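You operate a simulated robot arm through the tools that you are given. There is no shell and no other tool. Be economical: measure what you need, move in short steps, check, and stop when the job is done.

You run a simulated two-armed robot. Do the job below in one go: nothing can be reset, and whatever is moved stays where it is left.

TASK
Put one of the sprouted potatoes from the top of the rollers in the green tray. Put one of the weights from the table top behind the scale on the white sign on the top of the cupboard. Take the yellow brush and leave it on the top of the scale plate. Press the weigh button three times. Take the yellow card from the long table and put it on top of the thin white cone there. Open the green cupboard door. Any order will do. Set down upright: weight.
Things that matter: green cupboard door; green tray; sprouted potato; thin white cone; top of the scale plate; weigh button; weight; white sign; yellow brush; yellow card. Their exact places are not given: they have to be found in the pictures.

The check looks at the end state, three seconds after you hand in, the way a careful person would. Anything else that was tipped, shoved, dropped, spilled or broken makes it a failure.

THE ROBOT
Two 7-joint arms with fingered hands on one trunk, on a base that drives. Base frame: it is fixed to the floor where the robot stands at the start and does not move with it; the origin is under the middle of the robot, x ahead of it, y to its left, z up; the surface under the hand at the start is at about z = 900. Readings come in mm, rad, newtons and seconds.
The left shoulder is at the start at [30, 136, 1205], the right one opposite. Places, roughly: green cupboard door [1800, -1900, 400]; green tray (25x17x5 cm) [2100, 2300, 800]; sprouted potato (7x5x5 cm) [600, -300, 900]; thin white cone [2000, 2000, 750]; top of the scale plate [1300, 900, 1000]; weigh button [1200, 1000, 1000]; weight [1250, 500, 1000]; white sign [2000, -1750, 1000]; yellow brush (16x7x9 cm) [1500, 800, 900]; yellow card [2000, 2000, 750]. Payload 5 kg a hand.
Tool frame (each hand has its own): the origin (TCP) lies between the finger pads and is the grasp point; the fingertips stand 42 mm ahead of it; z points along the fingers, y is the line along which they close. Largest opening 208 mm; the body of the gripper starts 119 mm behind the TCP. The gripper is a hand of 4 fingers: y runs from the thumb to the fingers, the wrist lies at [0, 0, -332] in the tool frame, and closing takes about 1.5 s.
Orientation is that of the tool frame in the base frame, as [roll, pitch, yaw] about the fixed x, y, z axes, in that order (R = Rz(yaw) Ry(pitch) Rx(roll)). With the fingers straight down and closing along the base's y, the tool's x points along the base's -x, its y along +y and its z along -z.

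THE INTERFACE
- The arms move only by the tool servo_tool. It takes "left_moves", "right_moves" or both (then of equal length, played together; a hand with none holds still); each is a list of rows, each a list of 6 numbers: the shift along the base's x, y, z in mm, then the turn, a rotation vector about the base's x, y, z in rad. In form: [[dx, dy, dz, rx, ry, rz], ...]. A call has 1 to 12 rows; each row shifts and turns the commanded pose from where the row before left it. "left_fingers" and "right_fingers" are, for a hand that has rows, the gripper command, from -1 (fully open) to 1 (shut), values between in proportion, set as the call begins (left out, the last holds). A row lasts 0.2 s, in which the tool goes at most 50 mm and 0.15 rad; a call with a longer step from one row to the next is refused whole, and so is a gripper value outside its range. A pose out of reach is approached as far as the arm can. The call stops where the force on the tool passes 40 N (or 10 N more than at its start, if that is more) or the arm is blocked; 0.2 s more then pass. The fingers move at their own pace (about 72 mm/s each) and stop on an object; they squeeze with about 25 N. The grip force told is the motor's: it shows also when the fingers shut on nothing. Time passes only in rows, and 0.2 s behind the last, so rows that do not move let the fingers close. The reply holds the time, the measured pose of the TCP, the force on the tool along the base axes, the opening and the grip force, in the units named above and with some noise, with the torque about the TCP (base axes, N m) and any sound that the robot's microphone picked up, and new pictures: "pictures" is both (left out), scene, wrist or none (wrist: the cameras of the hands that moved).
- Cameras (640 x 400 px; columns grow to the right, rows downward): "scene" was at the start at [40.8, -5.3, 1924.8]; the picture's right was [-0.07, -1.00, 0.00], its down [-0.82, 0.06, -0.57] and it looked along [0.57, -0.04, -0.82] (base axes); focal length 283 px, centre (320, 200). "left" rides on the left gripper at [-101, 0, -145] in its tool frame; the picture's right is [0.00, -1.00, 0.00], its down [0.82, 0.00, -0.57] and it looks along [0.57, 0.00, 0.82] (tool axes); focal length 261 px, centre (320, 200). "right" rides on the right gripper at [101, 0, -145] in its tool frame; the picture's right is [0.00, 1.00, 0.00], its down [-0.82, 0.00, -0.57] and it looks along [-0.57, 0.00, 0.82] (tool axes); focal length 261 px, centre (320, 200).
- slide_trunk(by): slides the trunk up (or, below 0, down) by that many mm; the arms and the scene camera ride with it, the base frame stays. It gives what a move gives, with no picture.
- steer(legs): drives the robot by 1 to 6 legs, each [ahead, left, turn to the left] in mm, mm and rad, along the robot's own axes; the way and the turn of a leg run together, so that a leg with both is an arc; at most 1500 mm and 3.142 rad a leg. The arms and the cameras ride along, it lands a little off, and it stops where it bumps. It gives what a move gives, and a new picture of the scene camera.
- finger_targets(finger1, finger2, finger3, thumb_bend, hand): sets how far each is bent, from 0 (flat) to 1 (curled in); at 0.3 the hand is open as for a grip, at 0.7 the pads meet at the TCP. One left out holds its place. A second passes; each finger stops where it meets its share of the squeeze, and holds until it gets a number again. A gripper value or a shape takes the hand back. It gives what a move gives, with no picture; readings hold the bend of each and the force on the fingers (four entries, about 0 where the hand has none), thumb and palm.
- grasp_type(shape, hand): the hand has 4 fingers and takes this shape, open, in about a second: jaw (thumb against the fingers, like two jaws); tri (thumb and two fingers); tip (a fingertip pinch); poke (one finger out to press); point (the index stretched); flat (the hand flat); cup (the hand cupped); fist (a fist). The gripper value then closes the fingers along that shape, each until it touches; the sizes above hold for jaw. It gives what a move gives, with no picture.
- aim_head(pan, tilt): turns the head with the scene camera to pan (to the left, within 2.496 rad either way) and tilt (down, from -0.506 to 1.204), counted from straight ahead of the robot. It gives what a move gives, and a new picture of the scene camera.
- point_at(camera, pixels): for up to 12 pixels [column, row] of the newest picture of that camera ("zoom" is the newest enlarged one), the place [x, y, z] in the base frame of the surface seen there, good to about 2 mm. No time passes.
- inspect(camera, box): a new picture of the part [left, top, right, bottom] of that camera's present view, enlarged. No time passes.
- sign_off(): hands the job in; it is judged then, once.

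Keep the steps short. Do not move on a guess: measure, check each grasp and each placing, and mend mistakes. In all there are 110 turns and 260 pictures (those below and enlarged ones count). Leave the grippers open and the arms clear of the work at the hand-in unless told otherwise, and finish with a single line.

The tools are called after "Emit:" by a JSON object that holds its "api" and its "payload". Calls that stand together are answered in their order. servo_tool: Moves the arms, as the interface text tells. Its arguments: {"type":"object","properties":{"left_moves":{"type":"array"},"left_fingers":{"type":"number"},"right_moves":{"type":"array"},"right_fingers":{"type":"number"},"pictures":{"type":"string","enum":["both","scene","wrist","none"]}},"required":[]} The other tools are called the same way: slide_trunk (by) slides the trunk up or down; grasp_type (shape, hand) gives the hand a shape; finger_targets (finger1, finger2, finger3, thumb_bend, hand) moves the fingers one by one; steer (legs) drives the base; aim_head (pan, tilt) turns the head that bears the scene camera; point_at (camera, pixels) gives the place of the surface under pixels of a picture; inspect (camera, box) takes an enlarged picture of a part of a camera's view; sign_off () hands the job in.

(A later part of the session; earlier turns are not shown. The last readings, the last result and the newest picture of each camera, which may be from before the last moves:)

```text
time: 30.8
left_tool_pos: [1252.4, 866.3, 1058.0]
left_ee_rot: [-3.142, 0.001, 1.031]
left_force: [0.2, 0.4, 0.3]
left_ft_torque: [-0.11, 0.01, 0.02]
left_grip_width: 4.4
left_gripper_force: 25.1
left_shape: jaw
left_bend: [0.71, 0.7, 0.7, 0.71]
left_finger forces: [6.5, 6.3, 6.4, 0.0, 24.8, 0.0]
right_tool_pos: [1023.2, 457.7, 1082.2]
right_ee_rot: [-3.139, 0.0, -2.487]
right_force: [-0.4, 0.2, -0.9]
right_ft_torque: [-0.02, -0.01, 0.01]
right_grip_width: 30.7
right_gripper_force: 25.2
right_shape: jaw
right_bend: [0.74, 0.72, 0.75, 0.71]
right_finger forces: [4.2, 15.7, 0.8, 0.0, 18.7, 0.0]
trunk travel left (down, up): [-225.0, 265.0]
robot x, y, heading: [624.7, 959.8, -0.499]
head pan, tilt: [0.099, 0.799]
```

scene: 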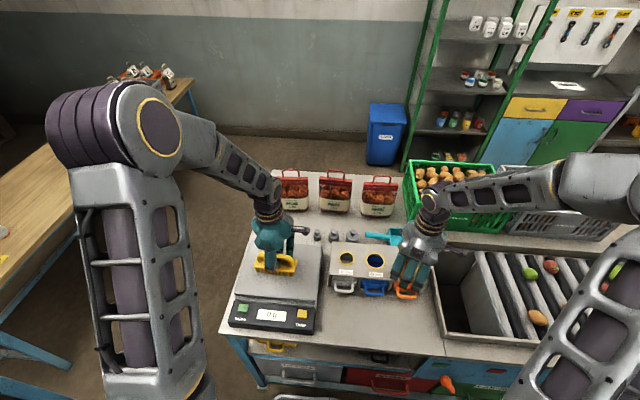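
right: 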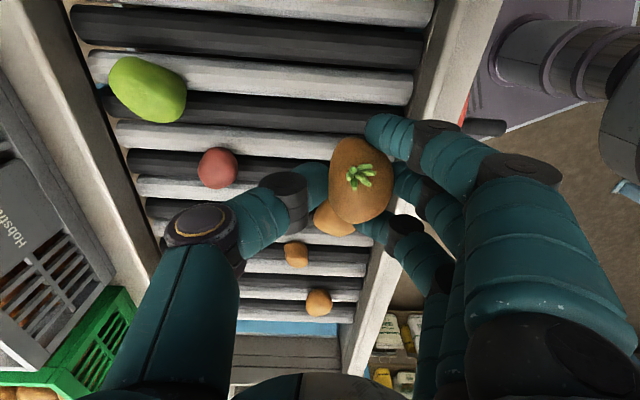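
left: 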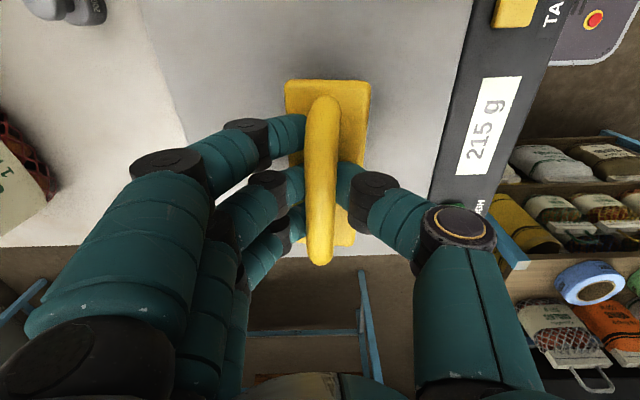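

The scale shows 215 g: brush rests on the plate. Releasing and rising.

Emit:
{"api": "servo_tool", "payload": {"left_moves": [[0, 0, 0, 0, 0, 0], [0, 0, 0, 0, 0, 0], [0, 0, 0, 0, 0, 0], [0, 0, 0, 0, 0, 0], [0, 0, 0, 0, 0, 0], [0, 0, 25, 0, 0, 0], [0, 0, 40, 0, 0, 0], [0, 0, 40, 0, 0, 0], [0, 0, 40, 0, 0, 0]], "left_fingers": 0.2, "pictures": "both"}}

Emit:
{"api": "grasp_type", "payload": {"hand": "left", "shape": "poke"}}

Emit:
{"api": "inspect", "payload": {"camera": "left", "box": [0, 0, 640, 400]}}

Emit:
{"api": "inspect", "payload": {"camera": "scene", "box": [220, 180, 380, 340]}}

```text
time: 32.8
left_tool_pos: [1249.5, 868.4, 1203.8]
left_ee_rot: [3.141, 0.0, 1.032]
left_force: [-1.8, 1.3, 0.0]
left_ft_torque: [-0.04, -0.1, -0.01]
left_grip_width: 82.6
left_gripper_force: 0.0
left_shape: jaw
left_bend: [0.73, 0.73, 0.73, 0.7]
left_finger forces: [0.0, 0.1, 0.1, 0.0, 0.0, 0.0]
right_tool_pos: [1023.6, 459.6, 1084.5]
right_ee_rot: [3.141, 0.0, -2.487]
right_force: [-1.5, 0.2, -0.9]
right_ft_torque: [-0.06, -0.07, -0.01]
right_grip_width: 30.6
right_gripper_force: 25.7
right_shape: jaw
right_bend: [0.74, 0.72, 0.75, 0.71]
right_finger forces: [4.2, 15.7, 0.8, 0.0, 18.7, 0.1]
trunk travel left (down, up): [-225.0, 265.0]
robot x, y, heading: [622.5, 959.5, -0.496]
head pan, tilt: [0.099, 0.799]
```

scene: 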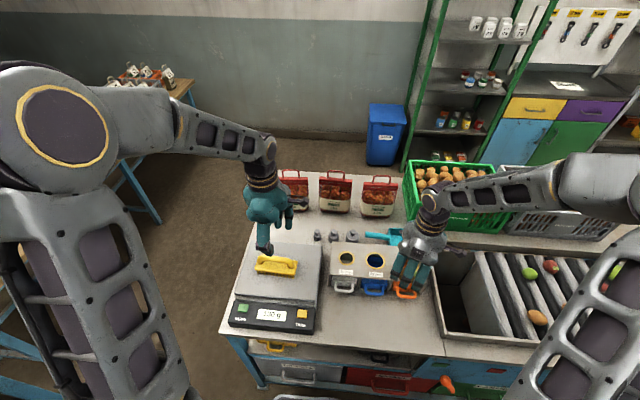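
left: 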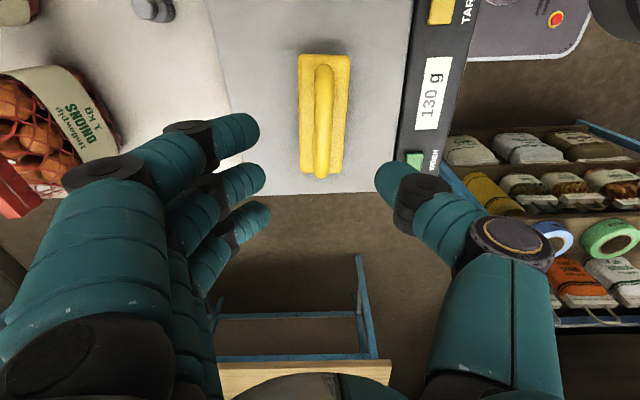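

```text
time: 33.7
left_tool_pos: [1251.4, 866.3, 1202.1]
left_ee_rot: [3.142, 0.0, 1.033]
left_force: [0.3, 1.4, 0.6]
left_ft_torque: [-0.03, -0.01, 0.0]
left_grip_width: 0.1
left_gripper_force: 0.2
left_shape: poke
left_bend: [1.0, 1.0, 1.0, 0.45]
left_finger forces: [0.0, 0.1, 0.0, 0.1, 0.1, 0.1]
right_tool_pos: [1023.6, 458.9, 1083.6]
right_ee_rot: [-3.14, -0.001, -2.487]
right_force: [0.1, 0.7, -0.4]
right_ft_torque: [-0.02, -0.07, 0.01]
right_grip_width: 30.8
right_gripper_force: 24.9
right_shape: jaw
right_bend: [0.74, 0.72, 0.75, 0.71]
right_finger forces: [4.2, 15.7, 0.8, 0.0, 18.7, 0.0]
trunk travel left (down, up): [-225.0, 265.0]
robot x, y, heading: [623.9, 959.3, -0.496]
head pan, tilt: [0.099, 0.799]
```

```text
1.00 times, centred on (320, 200) of left (not enlarged: the box is as wide or as high as the picture)
```

zoom: 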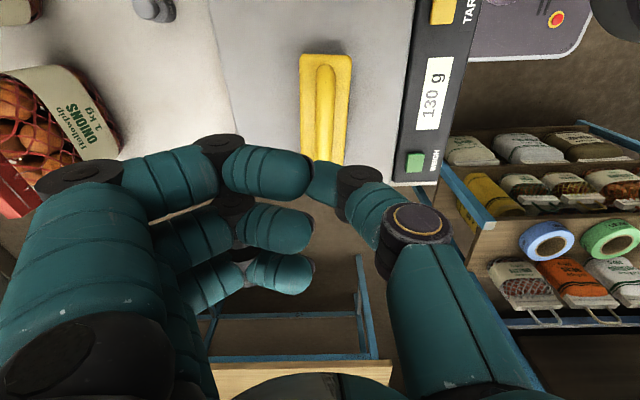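

```text
2.50 times, centred on (300, 260) of scene
```

zoom: 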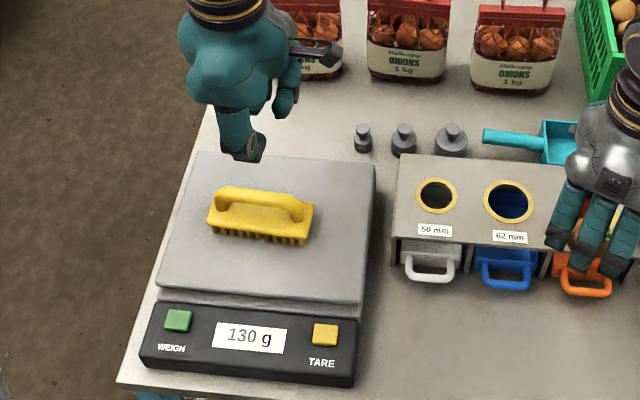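

Brush stands well on the plate (130 g). In the poke shape I need the tip's place; measuring hand pixels, and also the button.

Emit:
{"api": "point_at", "payload": {"camera": "left", "pixels": [[322, 180], [330, 188], [316, 172], [300, 175], [290, 225], [285, 270], [415, 161], [355, 180], [280, 150]]}}

Emit:
{"api": "point_at", "payload": {"camera": "zoom", "pixels": [[178, 320], [167, 312], [189, 312], [167, 329], [188, 330], [178, 340]]}}

Emit:
{"api": "grasp_type", "payload": {"hand": "left", "shape": "point"}}

Emit:
{"api": "inspect", "payload": {"camera": "left", "box": [0, 0, 640, 400]}}

```text
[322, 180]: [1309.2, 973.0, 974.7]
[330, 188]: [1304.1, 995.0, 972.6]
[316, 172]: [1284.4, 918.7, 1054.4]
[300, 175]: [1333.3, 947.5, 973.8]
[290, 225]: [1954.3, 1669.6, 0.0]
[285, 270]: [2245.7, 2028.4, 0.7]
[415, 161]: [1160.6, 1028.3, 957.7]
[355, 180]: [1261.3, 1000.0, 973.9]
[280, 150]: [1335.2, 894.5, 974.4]
```

```text
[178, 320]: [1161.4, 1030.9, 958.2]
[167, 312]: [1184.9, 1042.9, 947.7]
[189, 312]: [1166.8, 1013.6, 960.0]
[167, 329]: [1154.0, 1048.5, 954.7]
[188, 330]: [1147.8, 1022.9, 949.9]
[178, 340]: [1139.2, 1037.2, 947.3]
```

```text
time: 34.6
left_tool_pos: [1252.9, 866.1, 1202.6]
left_ee_rot: [3.14, -0.002, 1.033]
left_force: [0.3, -0.2, 0.3]
left_ft_torque: [0.01, -0.01, -0.03]
left_grip_width: 201.6
left_gripper_force: 0.0
left_shape: point
left_bend: [0.7, 1.0, 1.0, 0.93]
left_finger forces: [0.0, 0.0, 0.0, 0.0, 0.1, 0.0]
right_tool_pos: [1024.9, 458.5, 1084.6]
right_ee_rot: [3.141, -0.001, -2.487]
right_force: [-0.1, -0.1, -0.9]
right_ft_torque: [-0.02, -0.08, 0.03]
right_grip_width: 30.3
right_gripper_force: 25.4
right_shape: jaw
right_bend: [0.74, 0.72, 0.75, 0.71]
right_finger forces: [4.2, 15.7, 0.7, 0.1, 18.7, 0.0]
trunk travel left (down, up): [-225.0, 265.0]
robot x, y, heading: [621.5, 962.0, -0.499]
head pan, tilt: [0.099, 0.799]
```

```text
1.00 times, centred on (320, 200) of left (not enlarged: the box is as wide or as high as the picture)
```

zoom: 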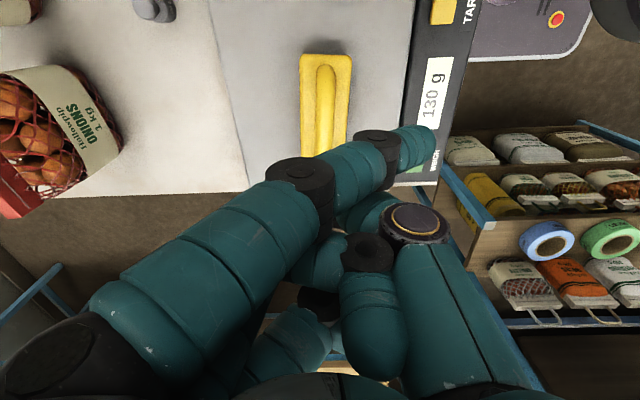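

Wrist camera can't range the hand itself. I'll go back to poke and look at the tip with the scene camera.

Emit:
{"api": "grasp_type", "payload": {"hand": "left", "shape": "poke"}}

Emit:
{"api": "inspect", "payload": {"camera": "scene", "box": [220, 160, 320, 260]}}

```text
time: 35.5
left_tool_pos: [1251.6, 868.1, 1202.2]
left_ee_rot: [3.14, -0.001, 1.032]
left_force: [0.0, 0.1, -0.1]
left_ft_torque: [0.0, -0.01, -0.01]
left_grip_width: 0.1
left_gripper_force: 0.1
left_shape: poke
left_bend: [1.0, 1.0, 1.0, 0.45]
left_finger forces: [0.0, 0.1, 0.0, 0.0, 0.0, 0.0]
right_tool_pos: [1024.2, 457.6, 1082.6]
right_ee_rot: [-3.141, 0.002, -2.487]
right_force: [-0.9, 0.2, -1.2]
right_ft_torque: [-0.01, -0.04, 0.04]
right_grip_width: 30.7
right_gripper_force: 24.8
right_shape: jaw
right_bend: [0.74, 0.72, 0.75, 0.71]
right_finger forces: [4.1, 15.7, 0.8, 0.1, 18.7, 0.0]
trunk travel left (down, up): [-225.0, 265.0]
robot x, y, heading: [626.3, 966.7, -0.499]
head pan, tilt: [0.099, 0.799]
```

```text
4.00 times, centred on (270, 210) of scene
```

zoom: 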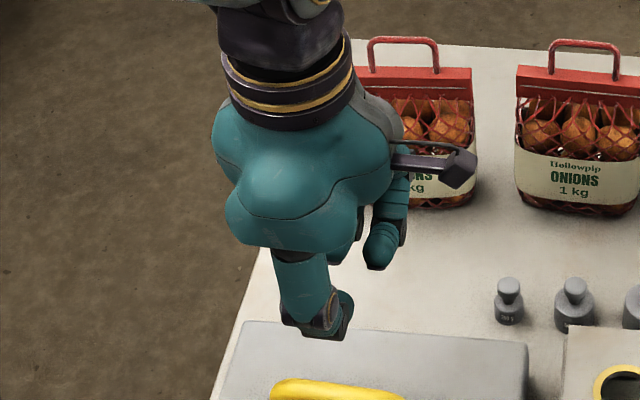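

I'll make my own poking shape: middle finger and thumb meeting at the TCP (0.7), outer fingers curled.

Emit:
{"api": "grasp_type", "payload": {"hand": "left", "shape": "jaw"}}

Emit:
{"api": "finger_targets", "payload": {"hand": "left", "finger1": 1.0, "finger2": 0.7, "finger3": 1.0, "thumb_bend": 0.7}}

Emit:
{"api": "servo_tool", "payload": {"left_moves": [[-9, 16, 0, 0, 0, 0], [-9, 16, 0, 0, 0, 0], [-9, 16, 0, 0, 0, 0], [-9, 16, 0, 0, 0, 0], [-9, 16, 0, 0, 0, 0], [-9, 16, 0, 0, 0, 0], [-9, 16, 0, 0, 0, 0], [-9, 16, 0, 0, 0, 0], [-9, 16, 0, 0, 0, 0], [-9, 16, 0, 0, 0, 0]], "pictures": "both"}}

```text
time: 36.4
left_tool_pos: [1253.3, 867.1, 1200.8]
left_ee_rot: [3.141, -0.001, 1.032]
left_force: [0.2, 0.5, -0.1]
left_ft_torque: [0.04, -0.01, 0.02]
left_grip_width: 207.5
left_gripper_force: 0.1
left_shape: jaw
left_bend: [0.3, 0.3, 0.3, 0.3]
left_finger forces: [0.0, 0.1, 0.0, 0.0, 0.0, 0.0]
right_tool_pos: [1024.6, 458.7, 1082.0]
right_ee_rot: [3.141, 0.0, -2.488]
right_force: [0.0, 0.5, -0.8]
right_ft_torque: [0.01, -0.01, 0.02]
right_grip_width: 30.5
right_gripper_force: 25.3
right_shape: jaw
right_bend: [0.74, 0.72, 0.75, 0.71]
right_finger forces: [4.1, 15.7, 0.8, 0.1, 18.7, 0.0]
trunk travel left (down, up): [-225.0, 265.0]
robot x, y, heading: [622.8, 962.8, -0.496]
head pan, tilt: [0.099, 0.799]
```

```text
time: 37.4
left_tool_pos: [1251.6, 867.6, 1203.4]
left_ee_rot: [-3.14, -0.001, 1.03]
left_force: [0.1, 0.2, -0.3]
left_ft_torque: [0.01, 0.01, 0.0]
left_grip_width: 71.5
left_gripper_force: 0.1
left_shape: fingers
left_bend: [1.0, 0.7, 1.0, 0.7]
left_finger forces: [0.1, 0.0, 0.0, 0.0, 0.0, 0.0]
right_tool_pos: [1024.0, 457.4, 1083.2]
right_ee_rot: [3.141, -0.001, -2.485]
right_force: [0.0, 0.1, -0.9]
right_ft_torque: [-0.03, 0.01, 0.05]
right_grip_width: 30.8
right_gripper_force: 24.4
right_shape: jaw
right_bend: [0.74, 0.72, 0.75, 0.71]
right_finger forces: [4.3, 15.7, 0.8, 0.1, 18.6, 0.1]
trunk travel left (down, up): [-225.0, 265.0]
robot x, y, heading: [619.6, 964.3, -0.499]
head pan, tilt: [0.099, 0.799]
```

```text
time: 39.6
left_tool_pos: [1161.1, 1027.3, 1203.3]
left_ee_rot: [-3.142, -0.001, 1.032]
left_force: [0.0, 0.1, -0.3]
left_ft_torque: [-0.05, -0.05, -0.03]
left_grip_width: 71.4
left_gripper_force: 0.0
left_shape: fingers
left_bend: [1.0, 0.7, 1.0, 0.7]
left_finger forces: [0.0, 0.1, 0.0, 0.0, 0.0, 0.1]
right_tool_pos: [1024.8, 458.3, 1083.5]
right_ee_rot: [-3.141, -0.001, -2.487]
right_force: [-0.6, 0.1, 0.0]
right_ft_torque: [-0.08, -0.07, 0.01]
right_grip_width: 30.6
right_gripper_force: 25.0
right_shape: jaw
right_bend: [0.74, 0.72, 0.75, 0.71]
right_finger forces: [4.3, 15.7, 0.9, 0.1, 18.7, 0.0]
trunk travel left (down, up): [-225.0, 265.0]
robot x, y, heading: [622.6, 958.4, -0.501]
head pan, tilt: [0.099, 0.799]
```

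scene: 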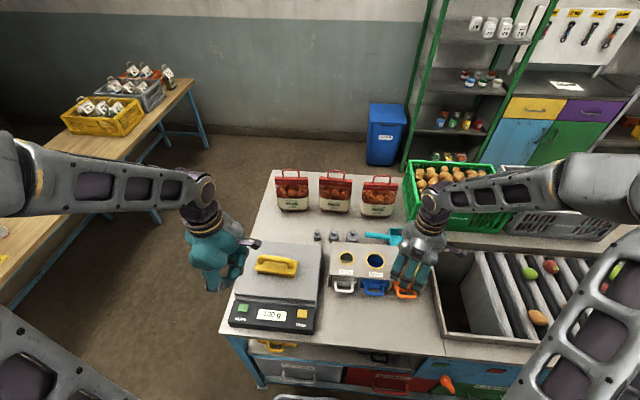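
left: 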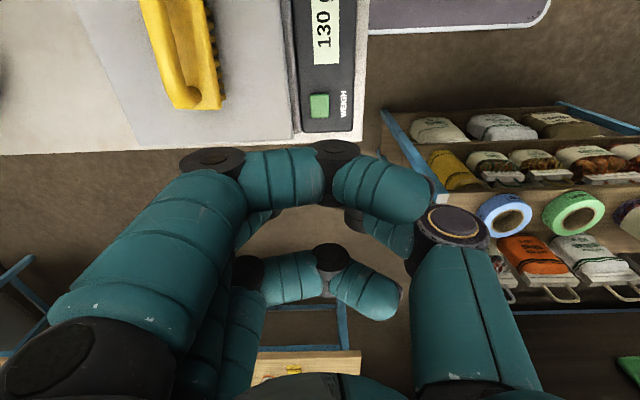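

That shape is messy. I'll use the plain jaw, fully shut (tips 42 mm ahead of TCP), turned back so the fingers spread across the button with the thumb to the right, over the green button [1161,1030,959].

Emit:
{"api": "servo_tool", "payload": {"left_moves": [[0, 0, 0, 0, 0, 0.146], [0, 0, 0, 0, 0, 0.146], [0, 0, 0, 0, 0, 0.146], [0, 0, 0, 0, 0, 0.146], [0, 0, 0, 0, 0, 0.146], [0, 0, 0, 0, 0, 0.146], [0, 0, 0, 0, 0, 0.146], [0, 0, -20, 0, 0, 0.146], [0, 0, -40, 0, 0, 0.146], [0, 0, -40, 0, 0, 0.146], [0, 2, -35, 0, 0, 0.146], [0, 0, -35, 0, 0, 0]], "left_fingers": 1, "pictures": "both"}}

Emit:
{"api": "inspect", "payload": {"camera": "scene", "box": [200, 230, 320, 340]}}

```text
time: 42.2
left_tool_pos: [1164.3, 1026.0, 1031.9]
left_ee_rot: [3.141, 0.0, 2.641]
left_force: [1.1, -0.5, 0.0]
left_ft_torque: [0.06, 0.1, 0.0]
left_grip_width: 0.0
left_gripper_force: 25.0
left_shape: jaw
left_bend: [0.7, 0.7, 0.7, 0.7]
left_finger forces: [0.0, 0.0, 0.0, 0.0, 0.1, 0.1]
right_tool_pos: [1024.6, 457.1, 1081.9]
right_ee_rot: [3.14, 0.0, -2.486]
right_force: [0.9, -0.6, -0.9]
right_ft_torque: [0.04, 0.1, -0.01]
right_grip_width: 30.6
right_gripper_force: 25.2
right_shape: jaw
right_bend: [0.74, 0.72, 0.75, 0.71]
right_finger forces: [4.2, 15.8, 0.8, 0.0, 18.8, 0.0]
trunk travel left (down, up): [-225.0, 265.0]
robot x, y, heading: [623.8, 966.8, -0.497]
head pan, tilt: [0.099, 0.799]
```

scene: 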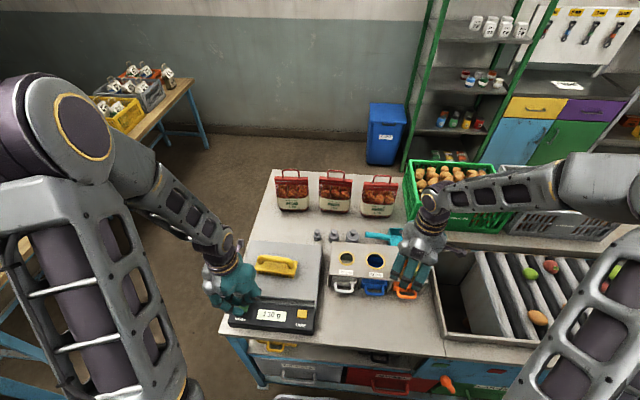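
left: 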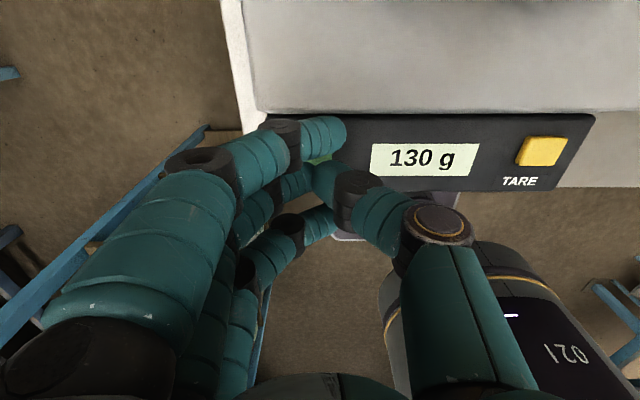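

```text
3.64 times, centred on (260, 285) of scene
```

zoom: 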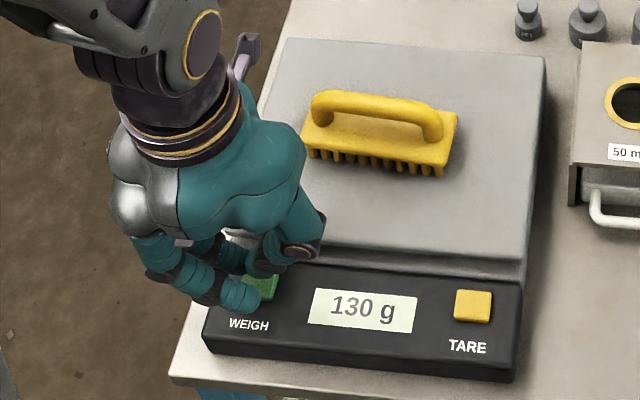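

Tips are just above the green button. First press, in small steps down to ~z 996, watching force and sound.

Emit:
{"api": "servo_tool", "payload": {"left_moves": [[-2, 2, -18, 0, 0, 0], [0, 0, -8, 0, 0, 0], [0, 0, -4, 0, 0, 0], [0, 0, -3, 0, 0, 0], [0, 0, -2, 0, 0, 0]], "pictures": "both"}}

```text
time: 43.4
left_tool_pos: [1158.3, 1029.5, 999.2]
left_ee_rot: [-3.141, 0.0, 2.64]
left_force: [-9.5, 8.8, 15.5]
left_ft_torque: [-0.07, -0.24, -0.01]
left_grip_width: 0.0
left_gripper_force: 24.9
left_shape: jaw
left_bend: [0.71, 0.7, 0.7, 0.7]
left_finger forces: [18.6, 0.0, 0.1, 0.0, 0.0, 0.1]
right_tool_pos: [1022.8, 458.7, 1084.5]
right_ee_rot: [-3.14, 0.0, -2.488]
right_force: [0.8, 0.3, -0.4]
right_ft_torque: [-0.02, 0.06, 0.01]
right_grip_width: 30.8
right_gripper_force: 24.8
right_shape: jaw
right_bend: [0.74, 0.72, 0.75, 0.71]
right_finger forces: [4.2, 15.7, 0.8, 0.0, 18.7, 0.0]
trunk travel left (down, up): [-225.0, 265.0]
robot x, y, heading: [623.6, 962.2, -0.501]
head pan, tilt: [0.099, 0.799]
heard: click
```

scene: 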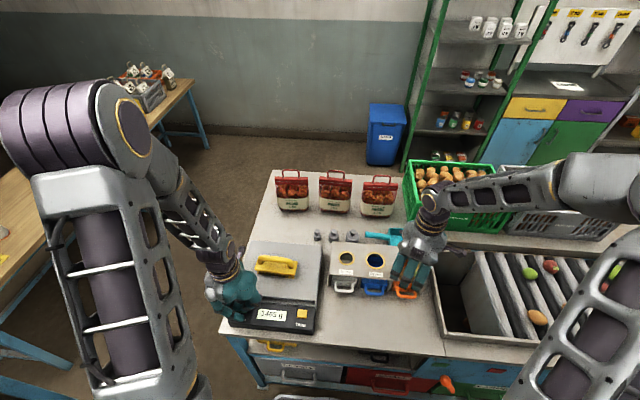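
left: 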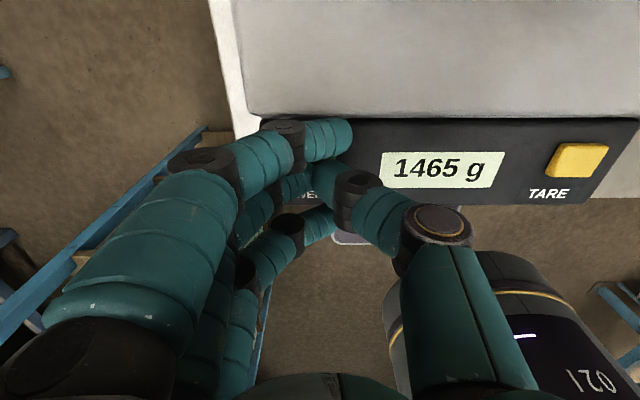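

One click heard, but the index finger touched the plate (1465 g). Rising and shifting 11 mm towards me before the next press.

Emit:
{"api": "servo_tool", "payload": {"left_moves": [[0, 0, 10, 0, 0, 0], [0, 0, 10, 0, 0, 0], [-10, 5.5, 5, 0, 0, 0], [0, 0, 0, 0, 0, 0]], "pictures": "both"}}

Emit:
{"api": "inspect", "payload": {"camera": "scene", "box": [200, 230, 320, 340]}}

```text
time: 44.4
left_tool_pos: [1150.7, 1035.5, 1023.4]
left_ee_rot: [-3.141, -0.001, 2.639]
left_force: [0.1, -0.3, -0.3]
left_ft_torque: [0.05, 0.02, 0.02]
left_grip_width: 0.0
left_gripper_force: 24.9
left_shape: jaw
left_bend: [0.7, 0.7, 0.7, 0.7]
left_finger forces: [0.1, 0.1, 0.1, 0.0, 0.0, 0.0]
right_tool_pos: [1024.5, 457.8, 1082.7]
right_ee_rot: [3.14, -0.001, -2.488]
right_force: [0.8, -0.4, -0.8]
right_ft_torque: [0.0, 0.01, 0.0]
right_grip_width: 30.9
right_gripper_force: 24.9
right_shape: jaw
right_bend: [0.74, 0.72, 0.75, 0.71]
right_finger forces: [4.2, 15.7, 0.8, 0.0, 18.7, 0.1]
trunk travel left (down, up): [-225.0, 265.0]
robot x, y, heading: [624.3, 963.1, -0.501]
head pan, tilt: [0.099, 0.799]
```

scene: 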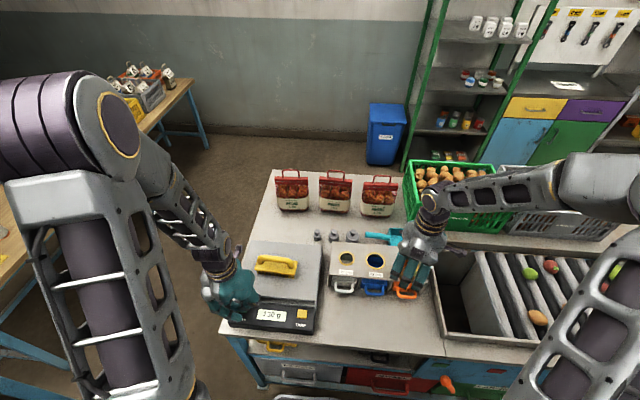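
left: 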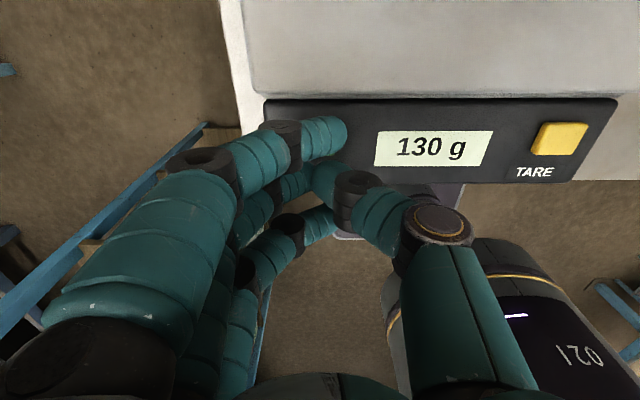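

```text
3.64 times, centred on (260, 285) of scene
```

zoom: 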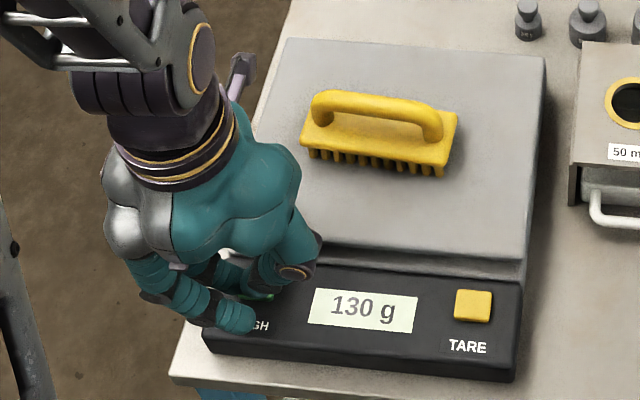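

Back to 130 g, hand clear. Second press.

Emit:
{"api": "servo_tool", "payload": {"left_moves": [[0, 0, -15, 0, 0, 0], [0, 0, -6, 0, 0, 0], [0, 0, -3, 0, 0, 0], [0, 0, -2, 0, 0, 0], [0, 0, -1, 0, 0, 0]], "pictures": "wrist"}}

```text
time: 45.6
left_tool_pos: [1150.7, 1035.9, 995.3]
left_ee_rot: [3.14, -0.001, 2.639]
left_force: [-2.9, 3.0, 14.8]
left_ft_torque: [0.26, -0.06, 0.08]
left_grip_width: 0.0
left_gripper_force: 25.1
left_shape: jaw
left_bend: [0.7, 0.7, 0.7, 0.7]
left_finger forces: [0.1, 0.0, 0.0, 0.1, 0.1, 0.0]
right_tool_pos: [1023.3, 459.1, 1083.4]
right_ee_rot: [-3.141, 0.001, -2.488]
right_force: [-0.9, -0.8, -1.3]
right_ft_torque: [0.01, 0.04, 0.03]
right_grip_width: 30.6
right_gripper_force: 24.5
right_shape: jaw
right_bend: [0.74, 0.72, 0.75, 0.71]
right_finger forces: [4.2, 15.7, 0.8, 0.1, 18.7, 0.0]
trunk travel left (down, up): [-225.0, 265.0]
robot x, y, heading: [625.1, 963.9, -0.5]
head pan, tilt: [0.099, 0.799]
heard: click
```

left: 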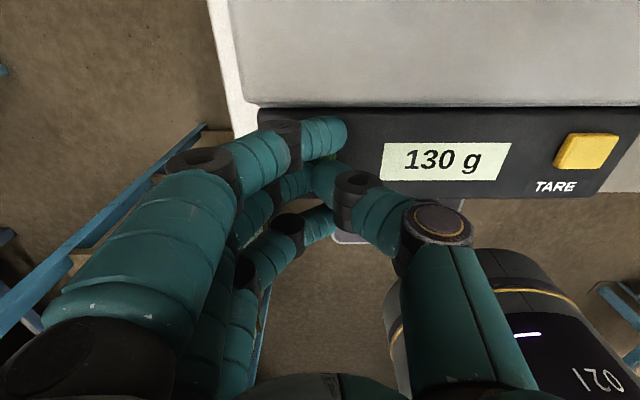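

Second clean click (plate untouched). Rise fully, pause, then the third press.

Emit:
{"api": "servo_tool", "payload": {"left_moves": [[0, 0, 12, 0, 0, 0], [0, 0, 15, 0, 0, 0], [0, 0, 0, 0, 0, 0], [0, 0, 0, 0, 0, 0]], "pictures": "none"}}

Emit:
{"api": "servo_tool", "payload": {"left_moves": [[0, 0, -15, 0, 0, 0], [0, 0, -6, 0, 0, 0], [0, 0, -3, 0, 0, 0], [0, 0, -2, 0, 0, 0], [0, 0, -1, 0, 0, 0]], "pictures": "wrist"}}

```text
time: 46.6
left_tool_pos: [1150.7, 1035.4, 1023.8]
left_ee_rot: [-3.141, 0.001, 2.639]
left_force: [-0.1, 0.9, 0.1]
left_ft_torque: [-0.01, 0.01, 0.01]
left_grip_width: 0.0
left_gripper_force: 25.1
left_shape: jaw
left_bend: [0.7, 0.7, 0.7, 0.7]
left_finger forces: [0.0, 0.1, 0.1, 0.0, 0.1, 0.0]
right_tool_pos: [1024.4, 459.4, 1084.0]
right_ee_rot: [-3.141, 0.002, -2.488]
right_force: [-0.2, 0.4, -0.8]
right_ft_torque: [-0.01, -0.06, 0.02]
right_grip_width: 30.5
right_gripper_force: 25.0
right_shape: jaw
right_bend: [0.74, 0.72, 0.75, 0.71]
right_finger forces: [4.1, 15.7, 0.7, 0.1, 18.6, 0.0]
trunk travel left (down, up): [-225.0, 265.0]
robot x, y, heading: [623.3, 962.7, -0.503]
head pan, tilt: [0.099, 0.799]
```

```text
time: 47.8
left_tool_pos: [1150.3, 1036.0, 995.2]
left_ee_rot: [3.141, 0.0, 2.637]
left_force: [0.9, 1.9, 14.4]
left_ft_torque: [0.26, -0.15, 0.03]
left_grip_width: 0.0
left_gripper_force: 24.6
left_shape: jaw
left_bend: [0.7, 0.7, 0.7, 0.7]
left_finger forces: [0.1, 0.0, 0.1, 0.0, 0.0, 0.1]
right_tool_pos: [1024.7, 459.0, 1083.5]
right_ee_rot: [3.141, 0.001, -2.487]
right_force: [0.9, 0.3, -1.1]
right_ft_torque: [-0.05, 0.01, 0.0]
right_grip_width: 30.6
right_gripper_force: 24.6
right_shape: jaw
right_bend: [0.74, 0.72, 0.75, 0.71]
right_finger forces: [4.2, 15.6, 0.8, 0.0, 18.6, 0.0]
trunk travel left (down, up): [-225.0, 265.0]
robot x, y, heading: [621.3, 960.6, -0.5]
head pan, tilt: [0.099, 0.799]
heard: click
```

left: 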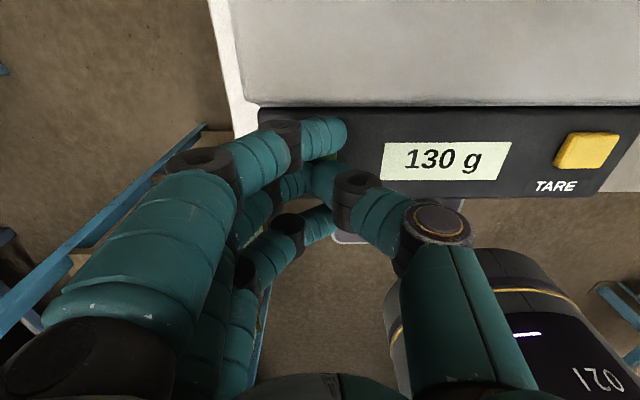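

Three clicks. Now up and over to hover above the weights, turning the hand again.

Emit:
{"api": "servo_tool", "payload": {"left_moves": [[0, 0, 20, 0, 0, 0], [0, 0, 45, 0, 0, 0], [0, 0, 45, 0, 0, -0.146], [0, 0, 45, 0, 0, -0.146], [0, 0, 45, 0, 0, -0.146], [20, -42, 0, 0, 0, -0.146], [20, -42, 0, 0, 0, -0.146], [20, -42, 0, 0, 0, -0.146], [20, -42, 0, 0, 0, -0.146], [20, -42, 0, 0, 0, -0.146], [20, -42, 0, 0, 0, -0.146], [20, -42, 0, 0, 0, -0.146]], "left_fingers": 0, "pictures": "none"}}

Emit:
{"api": "servo_tool", "payload": {"left_moves": [[20, -42, 0, 0, 0, -0.146], [20, -42, 0, 0, 0, 0], [10, -20, 0, 0, 0, 0]], "pictures": "both"}}

Emit:
{"api": "inspect", "payload": {"camera": "scene", "box": [280, 190, 440, 300]}}

```text
time: 50.4
left_tool_pos: [1290.6, 740.1, 1196.4]
left_ee_rot: [-3.141, 0.002, 1.176]
left_force: [1.0, 0.4, -0.6]
left_ft_torque: [0.04, 0.07, 0.01]
left_grip_width: 104.2
left_gripper_force: 0.1
left_shape: jaw
left_bend: [0.73, 0.73, 0.73, 0.7]
left_finger forces: [0.0, 0.0, 0.0, 0.0, 0.0, 0.1]
right_tool_pos: [1025.6, 456.2, 1081.7]
right_ee_rot: [3.141, 0.001, -2.488]
right_force: [0.5, -0.6, -1.7]
right_ft_torque: [0.06, -0.01, 0.04]
right_grip_width: 30.4
right_gripper_force: 25.0
right_shape: jaw
right_bend: [0.74, 0.72, 0.75, 0.71]
right_finger forces: [4.1, 15.7, 0.7, 0.0, 18.6, 0.1]
trunk travel left (down, up): [-225.0, 265.0]
robot x, y, heading: [621.3, 963.8, -0.496]
head pan, tilt: [0.099, 0.799]
```

```text
time: 51.2
left_tool_pos: [1340.1, 637.1, 1196.7]
left_ee_rot: [3.14, 0.0, 1.031]
left_force: [0.2, -0.5, 0.9]
left_ft_torque: [0.01, 0.09, 0.0]
left_grip_width: 104.5
left_gripper_force: 0.0
left_shape: jaw
left_bend: [0.73, 0.73, 0.73, 0.7]
left_finger forces: [0.0, 0.0, 0.1, 0.1, 0.1, 0.1]
right_tool_pos: [1024.0, 457.7, 1083.8]
right_ee_rot: [3.139, -0.001, -2.487]
right_force: [0.1, 0.4, -0.5]
right_ft_torque: [0.04, 0.0, 0.0]
right_grip_width: 30.5
right_gripper_force: 25.0
right_shape: jaw
right_bend: [0.74, 0.72, 0.75, 0.71]
right_finger forces: [4.1, 15.6, 0.9, 0.0, 18.6, 0.0]
trunk travel left (down, up): [-225.0, 265.0]
robot x, y, heading: [624.0, 962.7, -0.498]
head pan, tilt: [0.099, 0.799]
```

scene: 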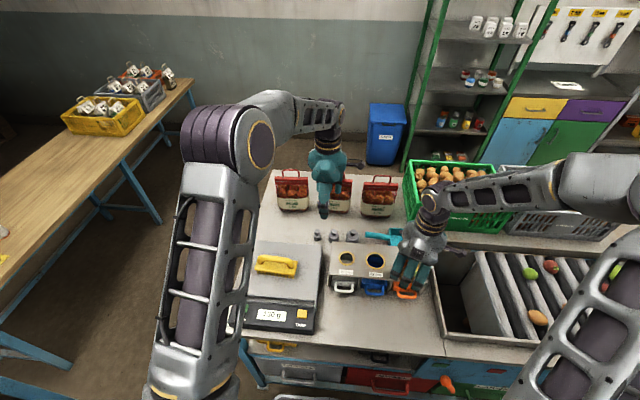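
left: 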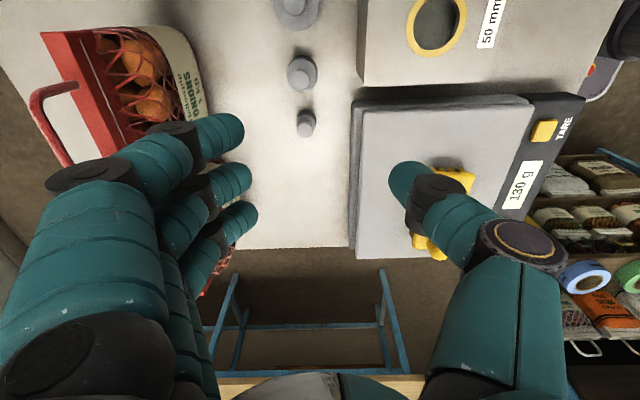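

```text
3.64 times, centred on (360, 245) of scene
```

zoom: 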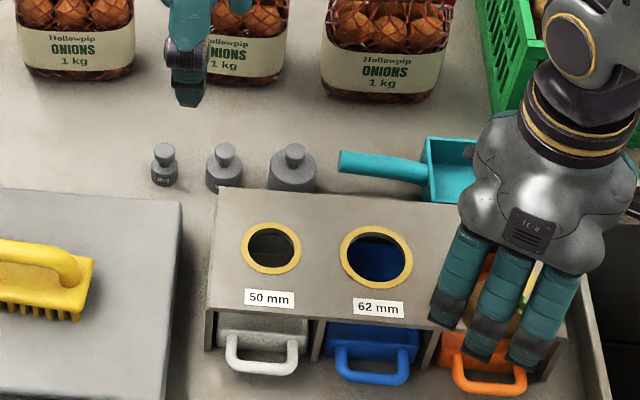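

Brush still on the plate, 130 g. Measuring the three weights in the wrist view.

Emit:
{"api": "inspect", "payload": {"camera": "left", "box": [230, 0, 400, 170]}}

Emit:
{"api": "point_at", "payload": {"camera": "left", "pixels": [[305, 121], [306, 131], [301, 70], [301, 86], [288, 74], [296, 5], [297, 24], [360, 60], [365, 40], [352, 125], [205, 80], [318, 74]]}}

```text
2.35 times, centred on (315, 85) of left
```

zoom: 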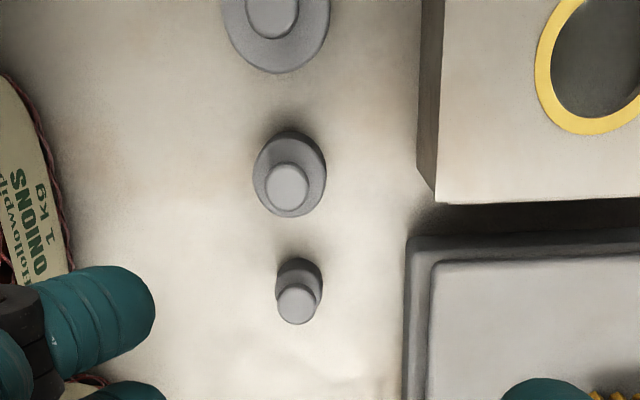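

```text
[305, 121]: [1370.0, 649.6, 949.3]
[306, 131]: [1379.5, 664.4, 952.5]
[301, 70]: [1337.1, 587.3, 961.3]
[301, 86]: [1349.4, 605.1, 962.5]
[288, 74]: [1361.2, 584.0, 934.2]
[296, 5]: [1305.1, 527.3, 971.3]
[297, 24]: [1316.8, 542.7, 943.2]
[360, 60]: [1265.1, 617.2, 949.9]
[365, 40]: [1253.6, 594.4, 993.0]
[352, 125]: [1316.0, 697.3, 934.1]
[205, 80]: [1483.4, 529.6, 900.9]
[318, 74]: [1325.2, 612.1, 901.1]
```

The small weight (knob centre ≈[1374,657], top 952) has 70 mm to its neighbour and to the scale. Narrowing to ~70 mm and moving down over it to z 1000 first.

Emit:
{"api": "servo_tool", "payload": {"left_moves": [[12, 7, 0, 0, 0, 0], [12, 7, 0, 0, 0, 0], [10, 6, 0, 0, 0, 0], [0, 0, 0, 0, 0, 0], [0, 0, -40, 0, 0, 0], [0, 0, -40, 0, 0, 0], [0, 0, -40, 0, 0, 0], [0, 0, -40, 0, 0, 0], [0, 0, -30, 0, 0, 0], [0, 0, -10, 0, 0, 0]], "left_fingers": 0.33, "pictures": "both"}}

Emit:
{"api": "inspect", "payload": {"camera": "left", "box": [220, 80, 440, 240]}}

```text
time: 53.4
left_tool_pos: [1373.4, 657.8, 996.5]
left_ee_rot: [3.14, 0.0, 1.03]
left_force: [-0.1, 0.5, -0.3]
left_ft_torque: [0.07, 0.0, 0.0]
left_grip_width: 70.2
left_gripper_force: 0.1
left_shape: jaw
left_bend: [0.73, 0.73, 0.73, 0.7]
left_finger forces: [0.0, 0.1, 0.0, 0.0, 0.1, 0.1]
right_tool_pos: [1023.9, 457.2, 1083.3]
right_ee_rot: [-3.141, 0.001, -2.487]
right_force: [0.1, 0.0, -0.6]
right_ft_torque: [-0.02, -0.01, 0.01]
right_grip_width: 30.5
right_gripper_force: 24.7
right_shape: jaw
right_bend: [0.74, 0.72, 0.75, 0.71]
right_finger forces: [4.2, 15.7, 0.8, 0.0, 18.6, 0.0]
trunk travel left (down, up): [-225.0, 265.0]
robot x, y, heading: [624.7, 961.5, -0.497]
head pan, tilt: [0.099, 0.799]
```

scene: 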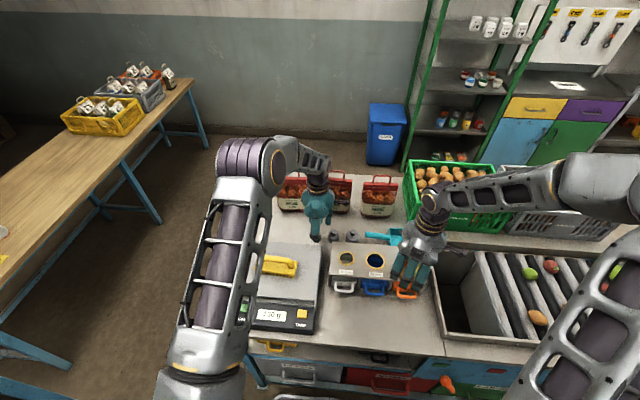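
left: 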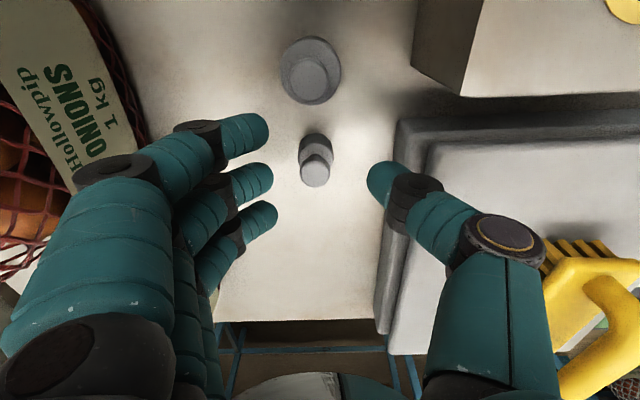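

```text
2.50 times, centred on (330, 160) of left
```

zoom: 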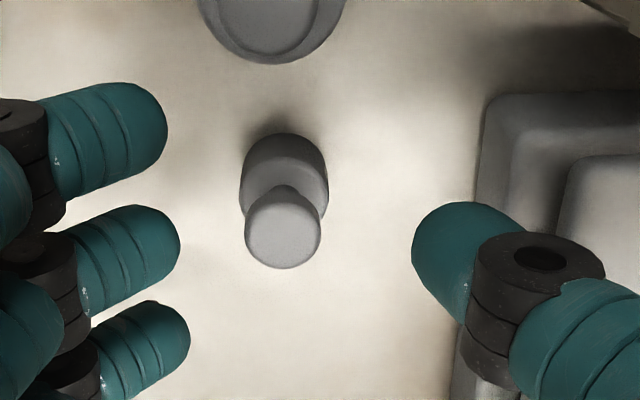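

Centred. The thumb joint would come near the scale's edge, so I narrow to ~46 mm, shift 3 mm away from the scale and descend to z≈956.

Emit:
{"api": "servo_tool", "payload": {"left_moves": [[2.5, -1.5, 0, 0, 0, 0], [0, 0, 0, 0, 0, 0], [0, 0, -10, 0, 0, 0], [0, 0, -10, 0, 0, 0], [0, 0, -10, 0, 0, 0], [0, 0, -10, 0, 0, 0]], "left_fingers": 0.56, "pictures": "both"}}

```text
time: 54.8
left_tool_pos: [1377.0, 656.6, 957.0]
left_ee_rot: [3.141, -0.001, 1.03]
left_force: [0.0, -0.3, -0.2]
left_ft_torque: [0.01, -0.01, 0.01]
left_grip_width: 46.3
left_gripper_force: 0.1
left_shape: jaw
left_bend: [0.73, 0.73, 0.73, 0.7]
left_finger forces: [0.1, 0.0, 0.0, 0.1, 0.0, 0.1]
right_tool_pos: [1025.5, 458.6, 1083.6]
right_ee_rot: [3.14, 0.0, -2.487]
right_force: [-0.2, 0.1, -0.9]
right_ft_torque: [-0.04, -0.03, -0.01]
right_grip_width: 30.7
right_gripper_force: 24.9
right_shape: jaw
right_bend: [0.74, 0.72, 0.75, 0.71]
right_finger forces: [4.2, 15.6, 0.8, 0.2, 18.6, 0.1]
trunk travel left (down, up): [-225.0, 265.0]
robot x, y, heading: [622.6, 962.5, -0.497]
head pan, tilt: [0.099, 0.799]
```

scene: 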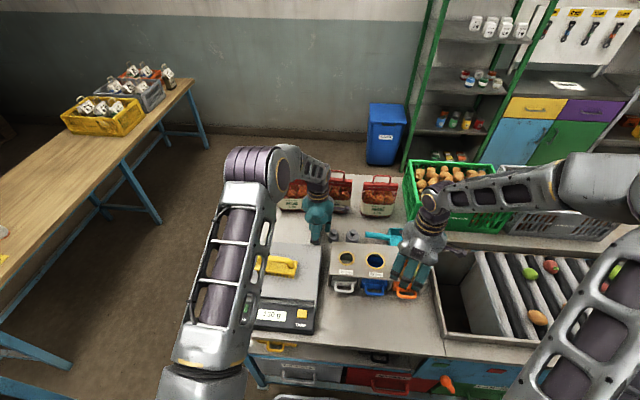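
left: 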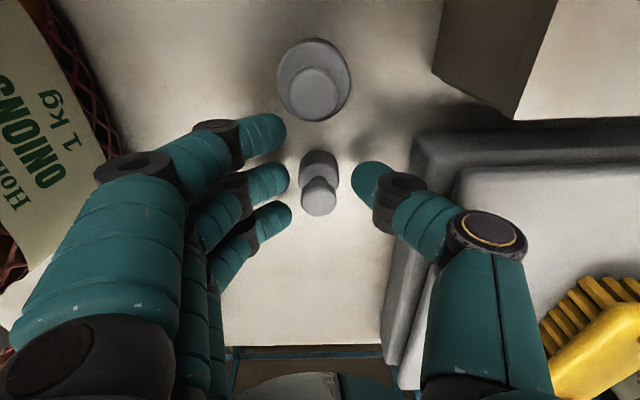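

No contact so far. Down 4 mm, close, lift straight up.

Emit:
{"api": "servo_tool", "payload": {"left_moves": [[0, 0, -4, 0, 0, 0], [0, 0, 0, 0, 0, 0], [0, 0, 0, 0, 0, 0], [0, 0, 0, 0, 0, 0], [0, 0, 0, 0, 0, 0], [0, 0, 20, 0, 0, 0], [0, 0, 30, 0, 0, 0], [0, 0, 40, 0, 0, 0], [0, 0, 40, 0, 0, 0], [0, 0, 40, 0, 0, 0], [0, 0, 40, 0, 0, 0]], "left_fingers": 1, "pictures": "both"}}

Emit:
{"api": "inspect", "payload": {"camera": "left", "box": [200, 60, 440, 260]}}

```text
time: 57.2
left_tool_pos: [1375.6, 657.5, 1161.6]
left_ee_rot: [-3.14, -0.001, 1.03]
left_force: [-1.3, 0.6, -2.3]
left_ft_torque: [-0.03, -0.09, -0.02]
left_grip_width: 11.7
left_gripper_force: 24.6
left_shape: jaw
left_bend: [0.72, 0.71, 0.7, 0.71]
left_finger forces: [0.1, 14.8, 0.1, 0.0, 14.7, 0.0]
right_tool_pos: [1023.2, 459.2, 1083.4]
right_ee_rot: [-3.141, 0.001, -2.488]
right_force: [-1.0, 1.3, -0.7]
right_ft_torque: [-0.06, -0.08, 0.0]
right_grip_width: 30.6
right_gripper_force: 24.3
right_shape: jaw
right_bend: [0.74, 0.72, 0.75, 0.71]
right_finger forces: [4.2, 15.7, 0.9, 0.1, 18.6, 0.0]
trunk travel left (down, up): [-225.0, 265.0]
robot x, y, heading: [621.8, 964.0, -0.499]
head pan, tilt: [0.099, 0.799]
```

scene: 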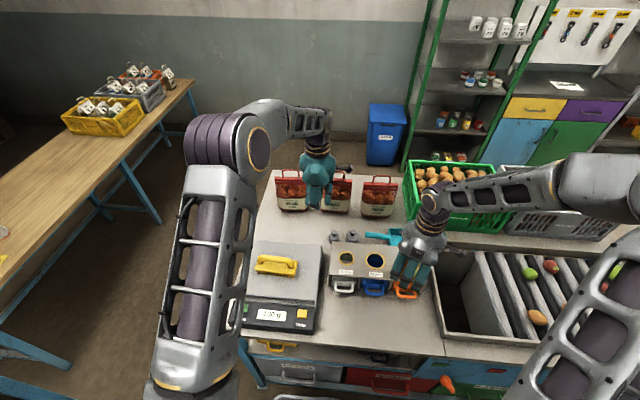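
left: 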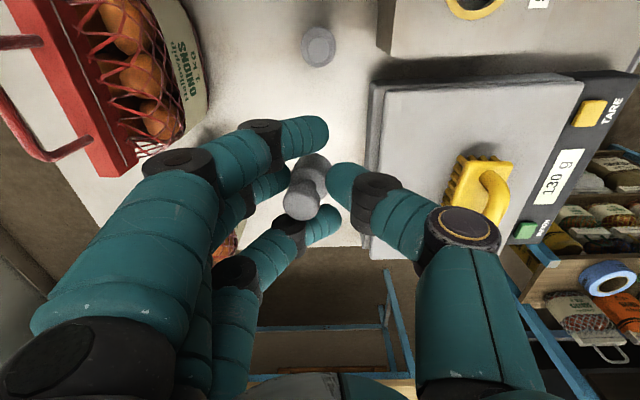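

```text
2.00 times, centred on (320, 160) of left
```

zoom: 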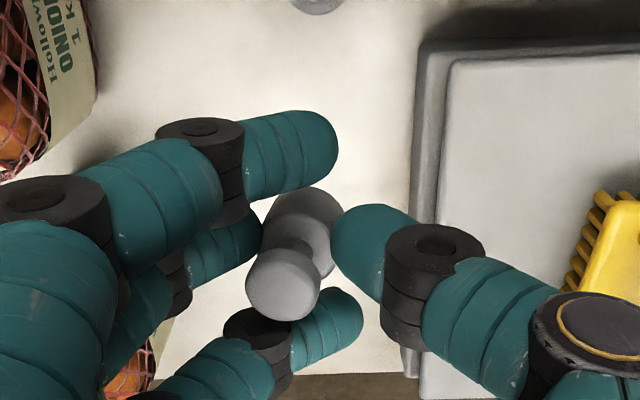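

Weight is held (slightly leaning, ~10°, which rights itself on placing). Now look left to plan the drive to the long table.

Emit:
{"api": "aim_head", "payload": {"pan": 1.0, "tilt": 0.75}}

```text
time: 58.4
left_tool_pos: [1378.1, 657.2, 1162.0]
left_ee_rot: [3.141, -0.001, 1.031]
left_force: [-0.2, 0.2, -1.8]
left_ft_torque: [0.03, 0.0, 0.02]
left_grip_width: 12.1
left_gripper_force: 25.2
left_shape: jaw
left_bend: [0.72, 0.71, 0.7, 0.71]
left_finger forces: [0.0, 14.8, 0.0, 0.0, 14.7, 0.0]
right_tool_pos: [1024.0, 457.2, 1082.9]
right_ee_rot: [3.141, 0.002, -2.488]
right_force: [0.5, -0.5, -0.9]
right_ft_torque: [0.0, 0.0, 0.02]
right_grip_width: 30.6
right_gripper_force: 25.3
right_shape: jaw
right_bend: [0.74, 0.72, 0.75, 0.71]
right_finger forces: [4.2, 15.8, 0.8, 0.0, 18.6, 0.0]
trunk travel left (down, up): [-225.0, 265.0]
robot x, y, heading: [621.4, 962.4, -0.497]
head pan, tilt: [1.0, 0.75]
```

scene: 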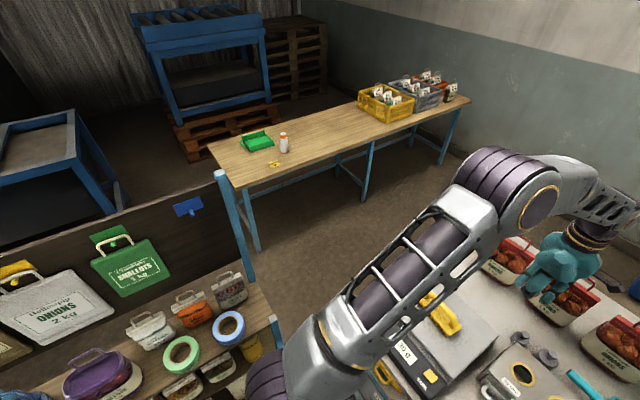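

Measuring long table corners, shelf posts and the objects.

Emit:
{"api": "point_at", "payload": {"camera": "scene", "pixels": [[210, 148], [234, 187], [468, 98], [221, 174], [273, 320], [258, 250], [252, 250], [258, 140], [285, 143], [274, 164], [365, 200], [300, 260]]}}

Emit:
{"api": "inspect", "payload": {"camera": "scene", "box": [200, 100, 340, 200]}}

```text
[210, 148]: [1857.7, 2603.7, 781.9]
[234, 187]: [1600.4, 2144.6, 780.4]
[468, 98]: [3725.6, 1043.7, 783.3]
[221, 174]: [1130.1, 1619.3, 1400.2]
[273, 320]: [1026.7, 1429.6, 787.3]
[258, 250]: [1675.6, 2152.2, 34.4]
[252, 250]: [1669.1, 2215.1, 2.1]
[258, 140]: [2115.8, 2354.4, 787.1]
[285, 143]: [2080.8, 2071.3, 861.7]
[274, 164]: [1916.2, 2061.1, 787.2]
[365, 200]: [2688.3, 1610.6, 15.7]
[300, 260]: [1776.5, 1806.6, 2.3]
```

```text
4.00 times, centred on (270, 150) of scene
```

zoom: 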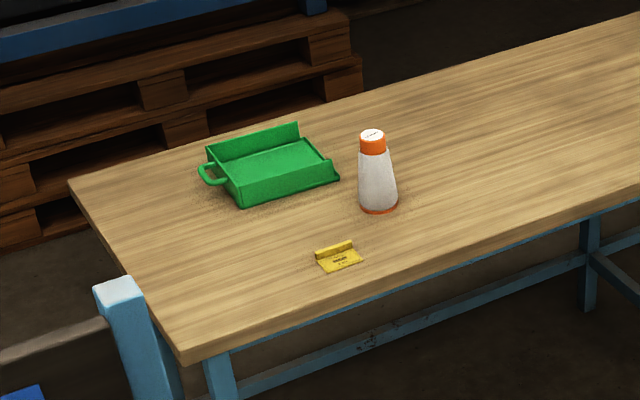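

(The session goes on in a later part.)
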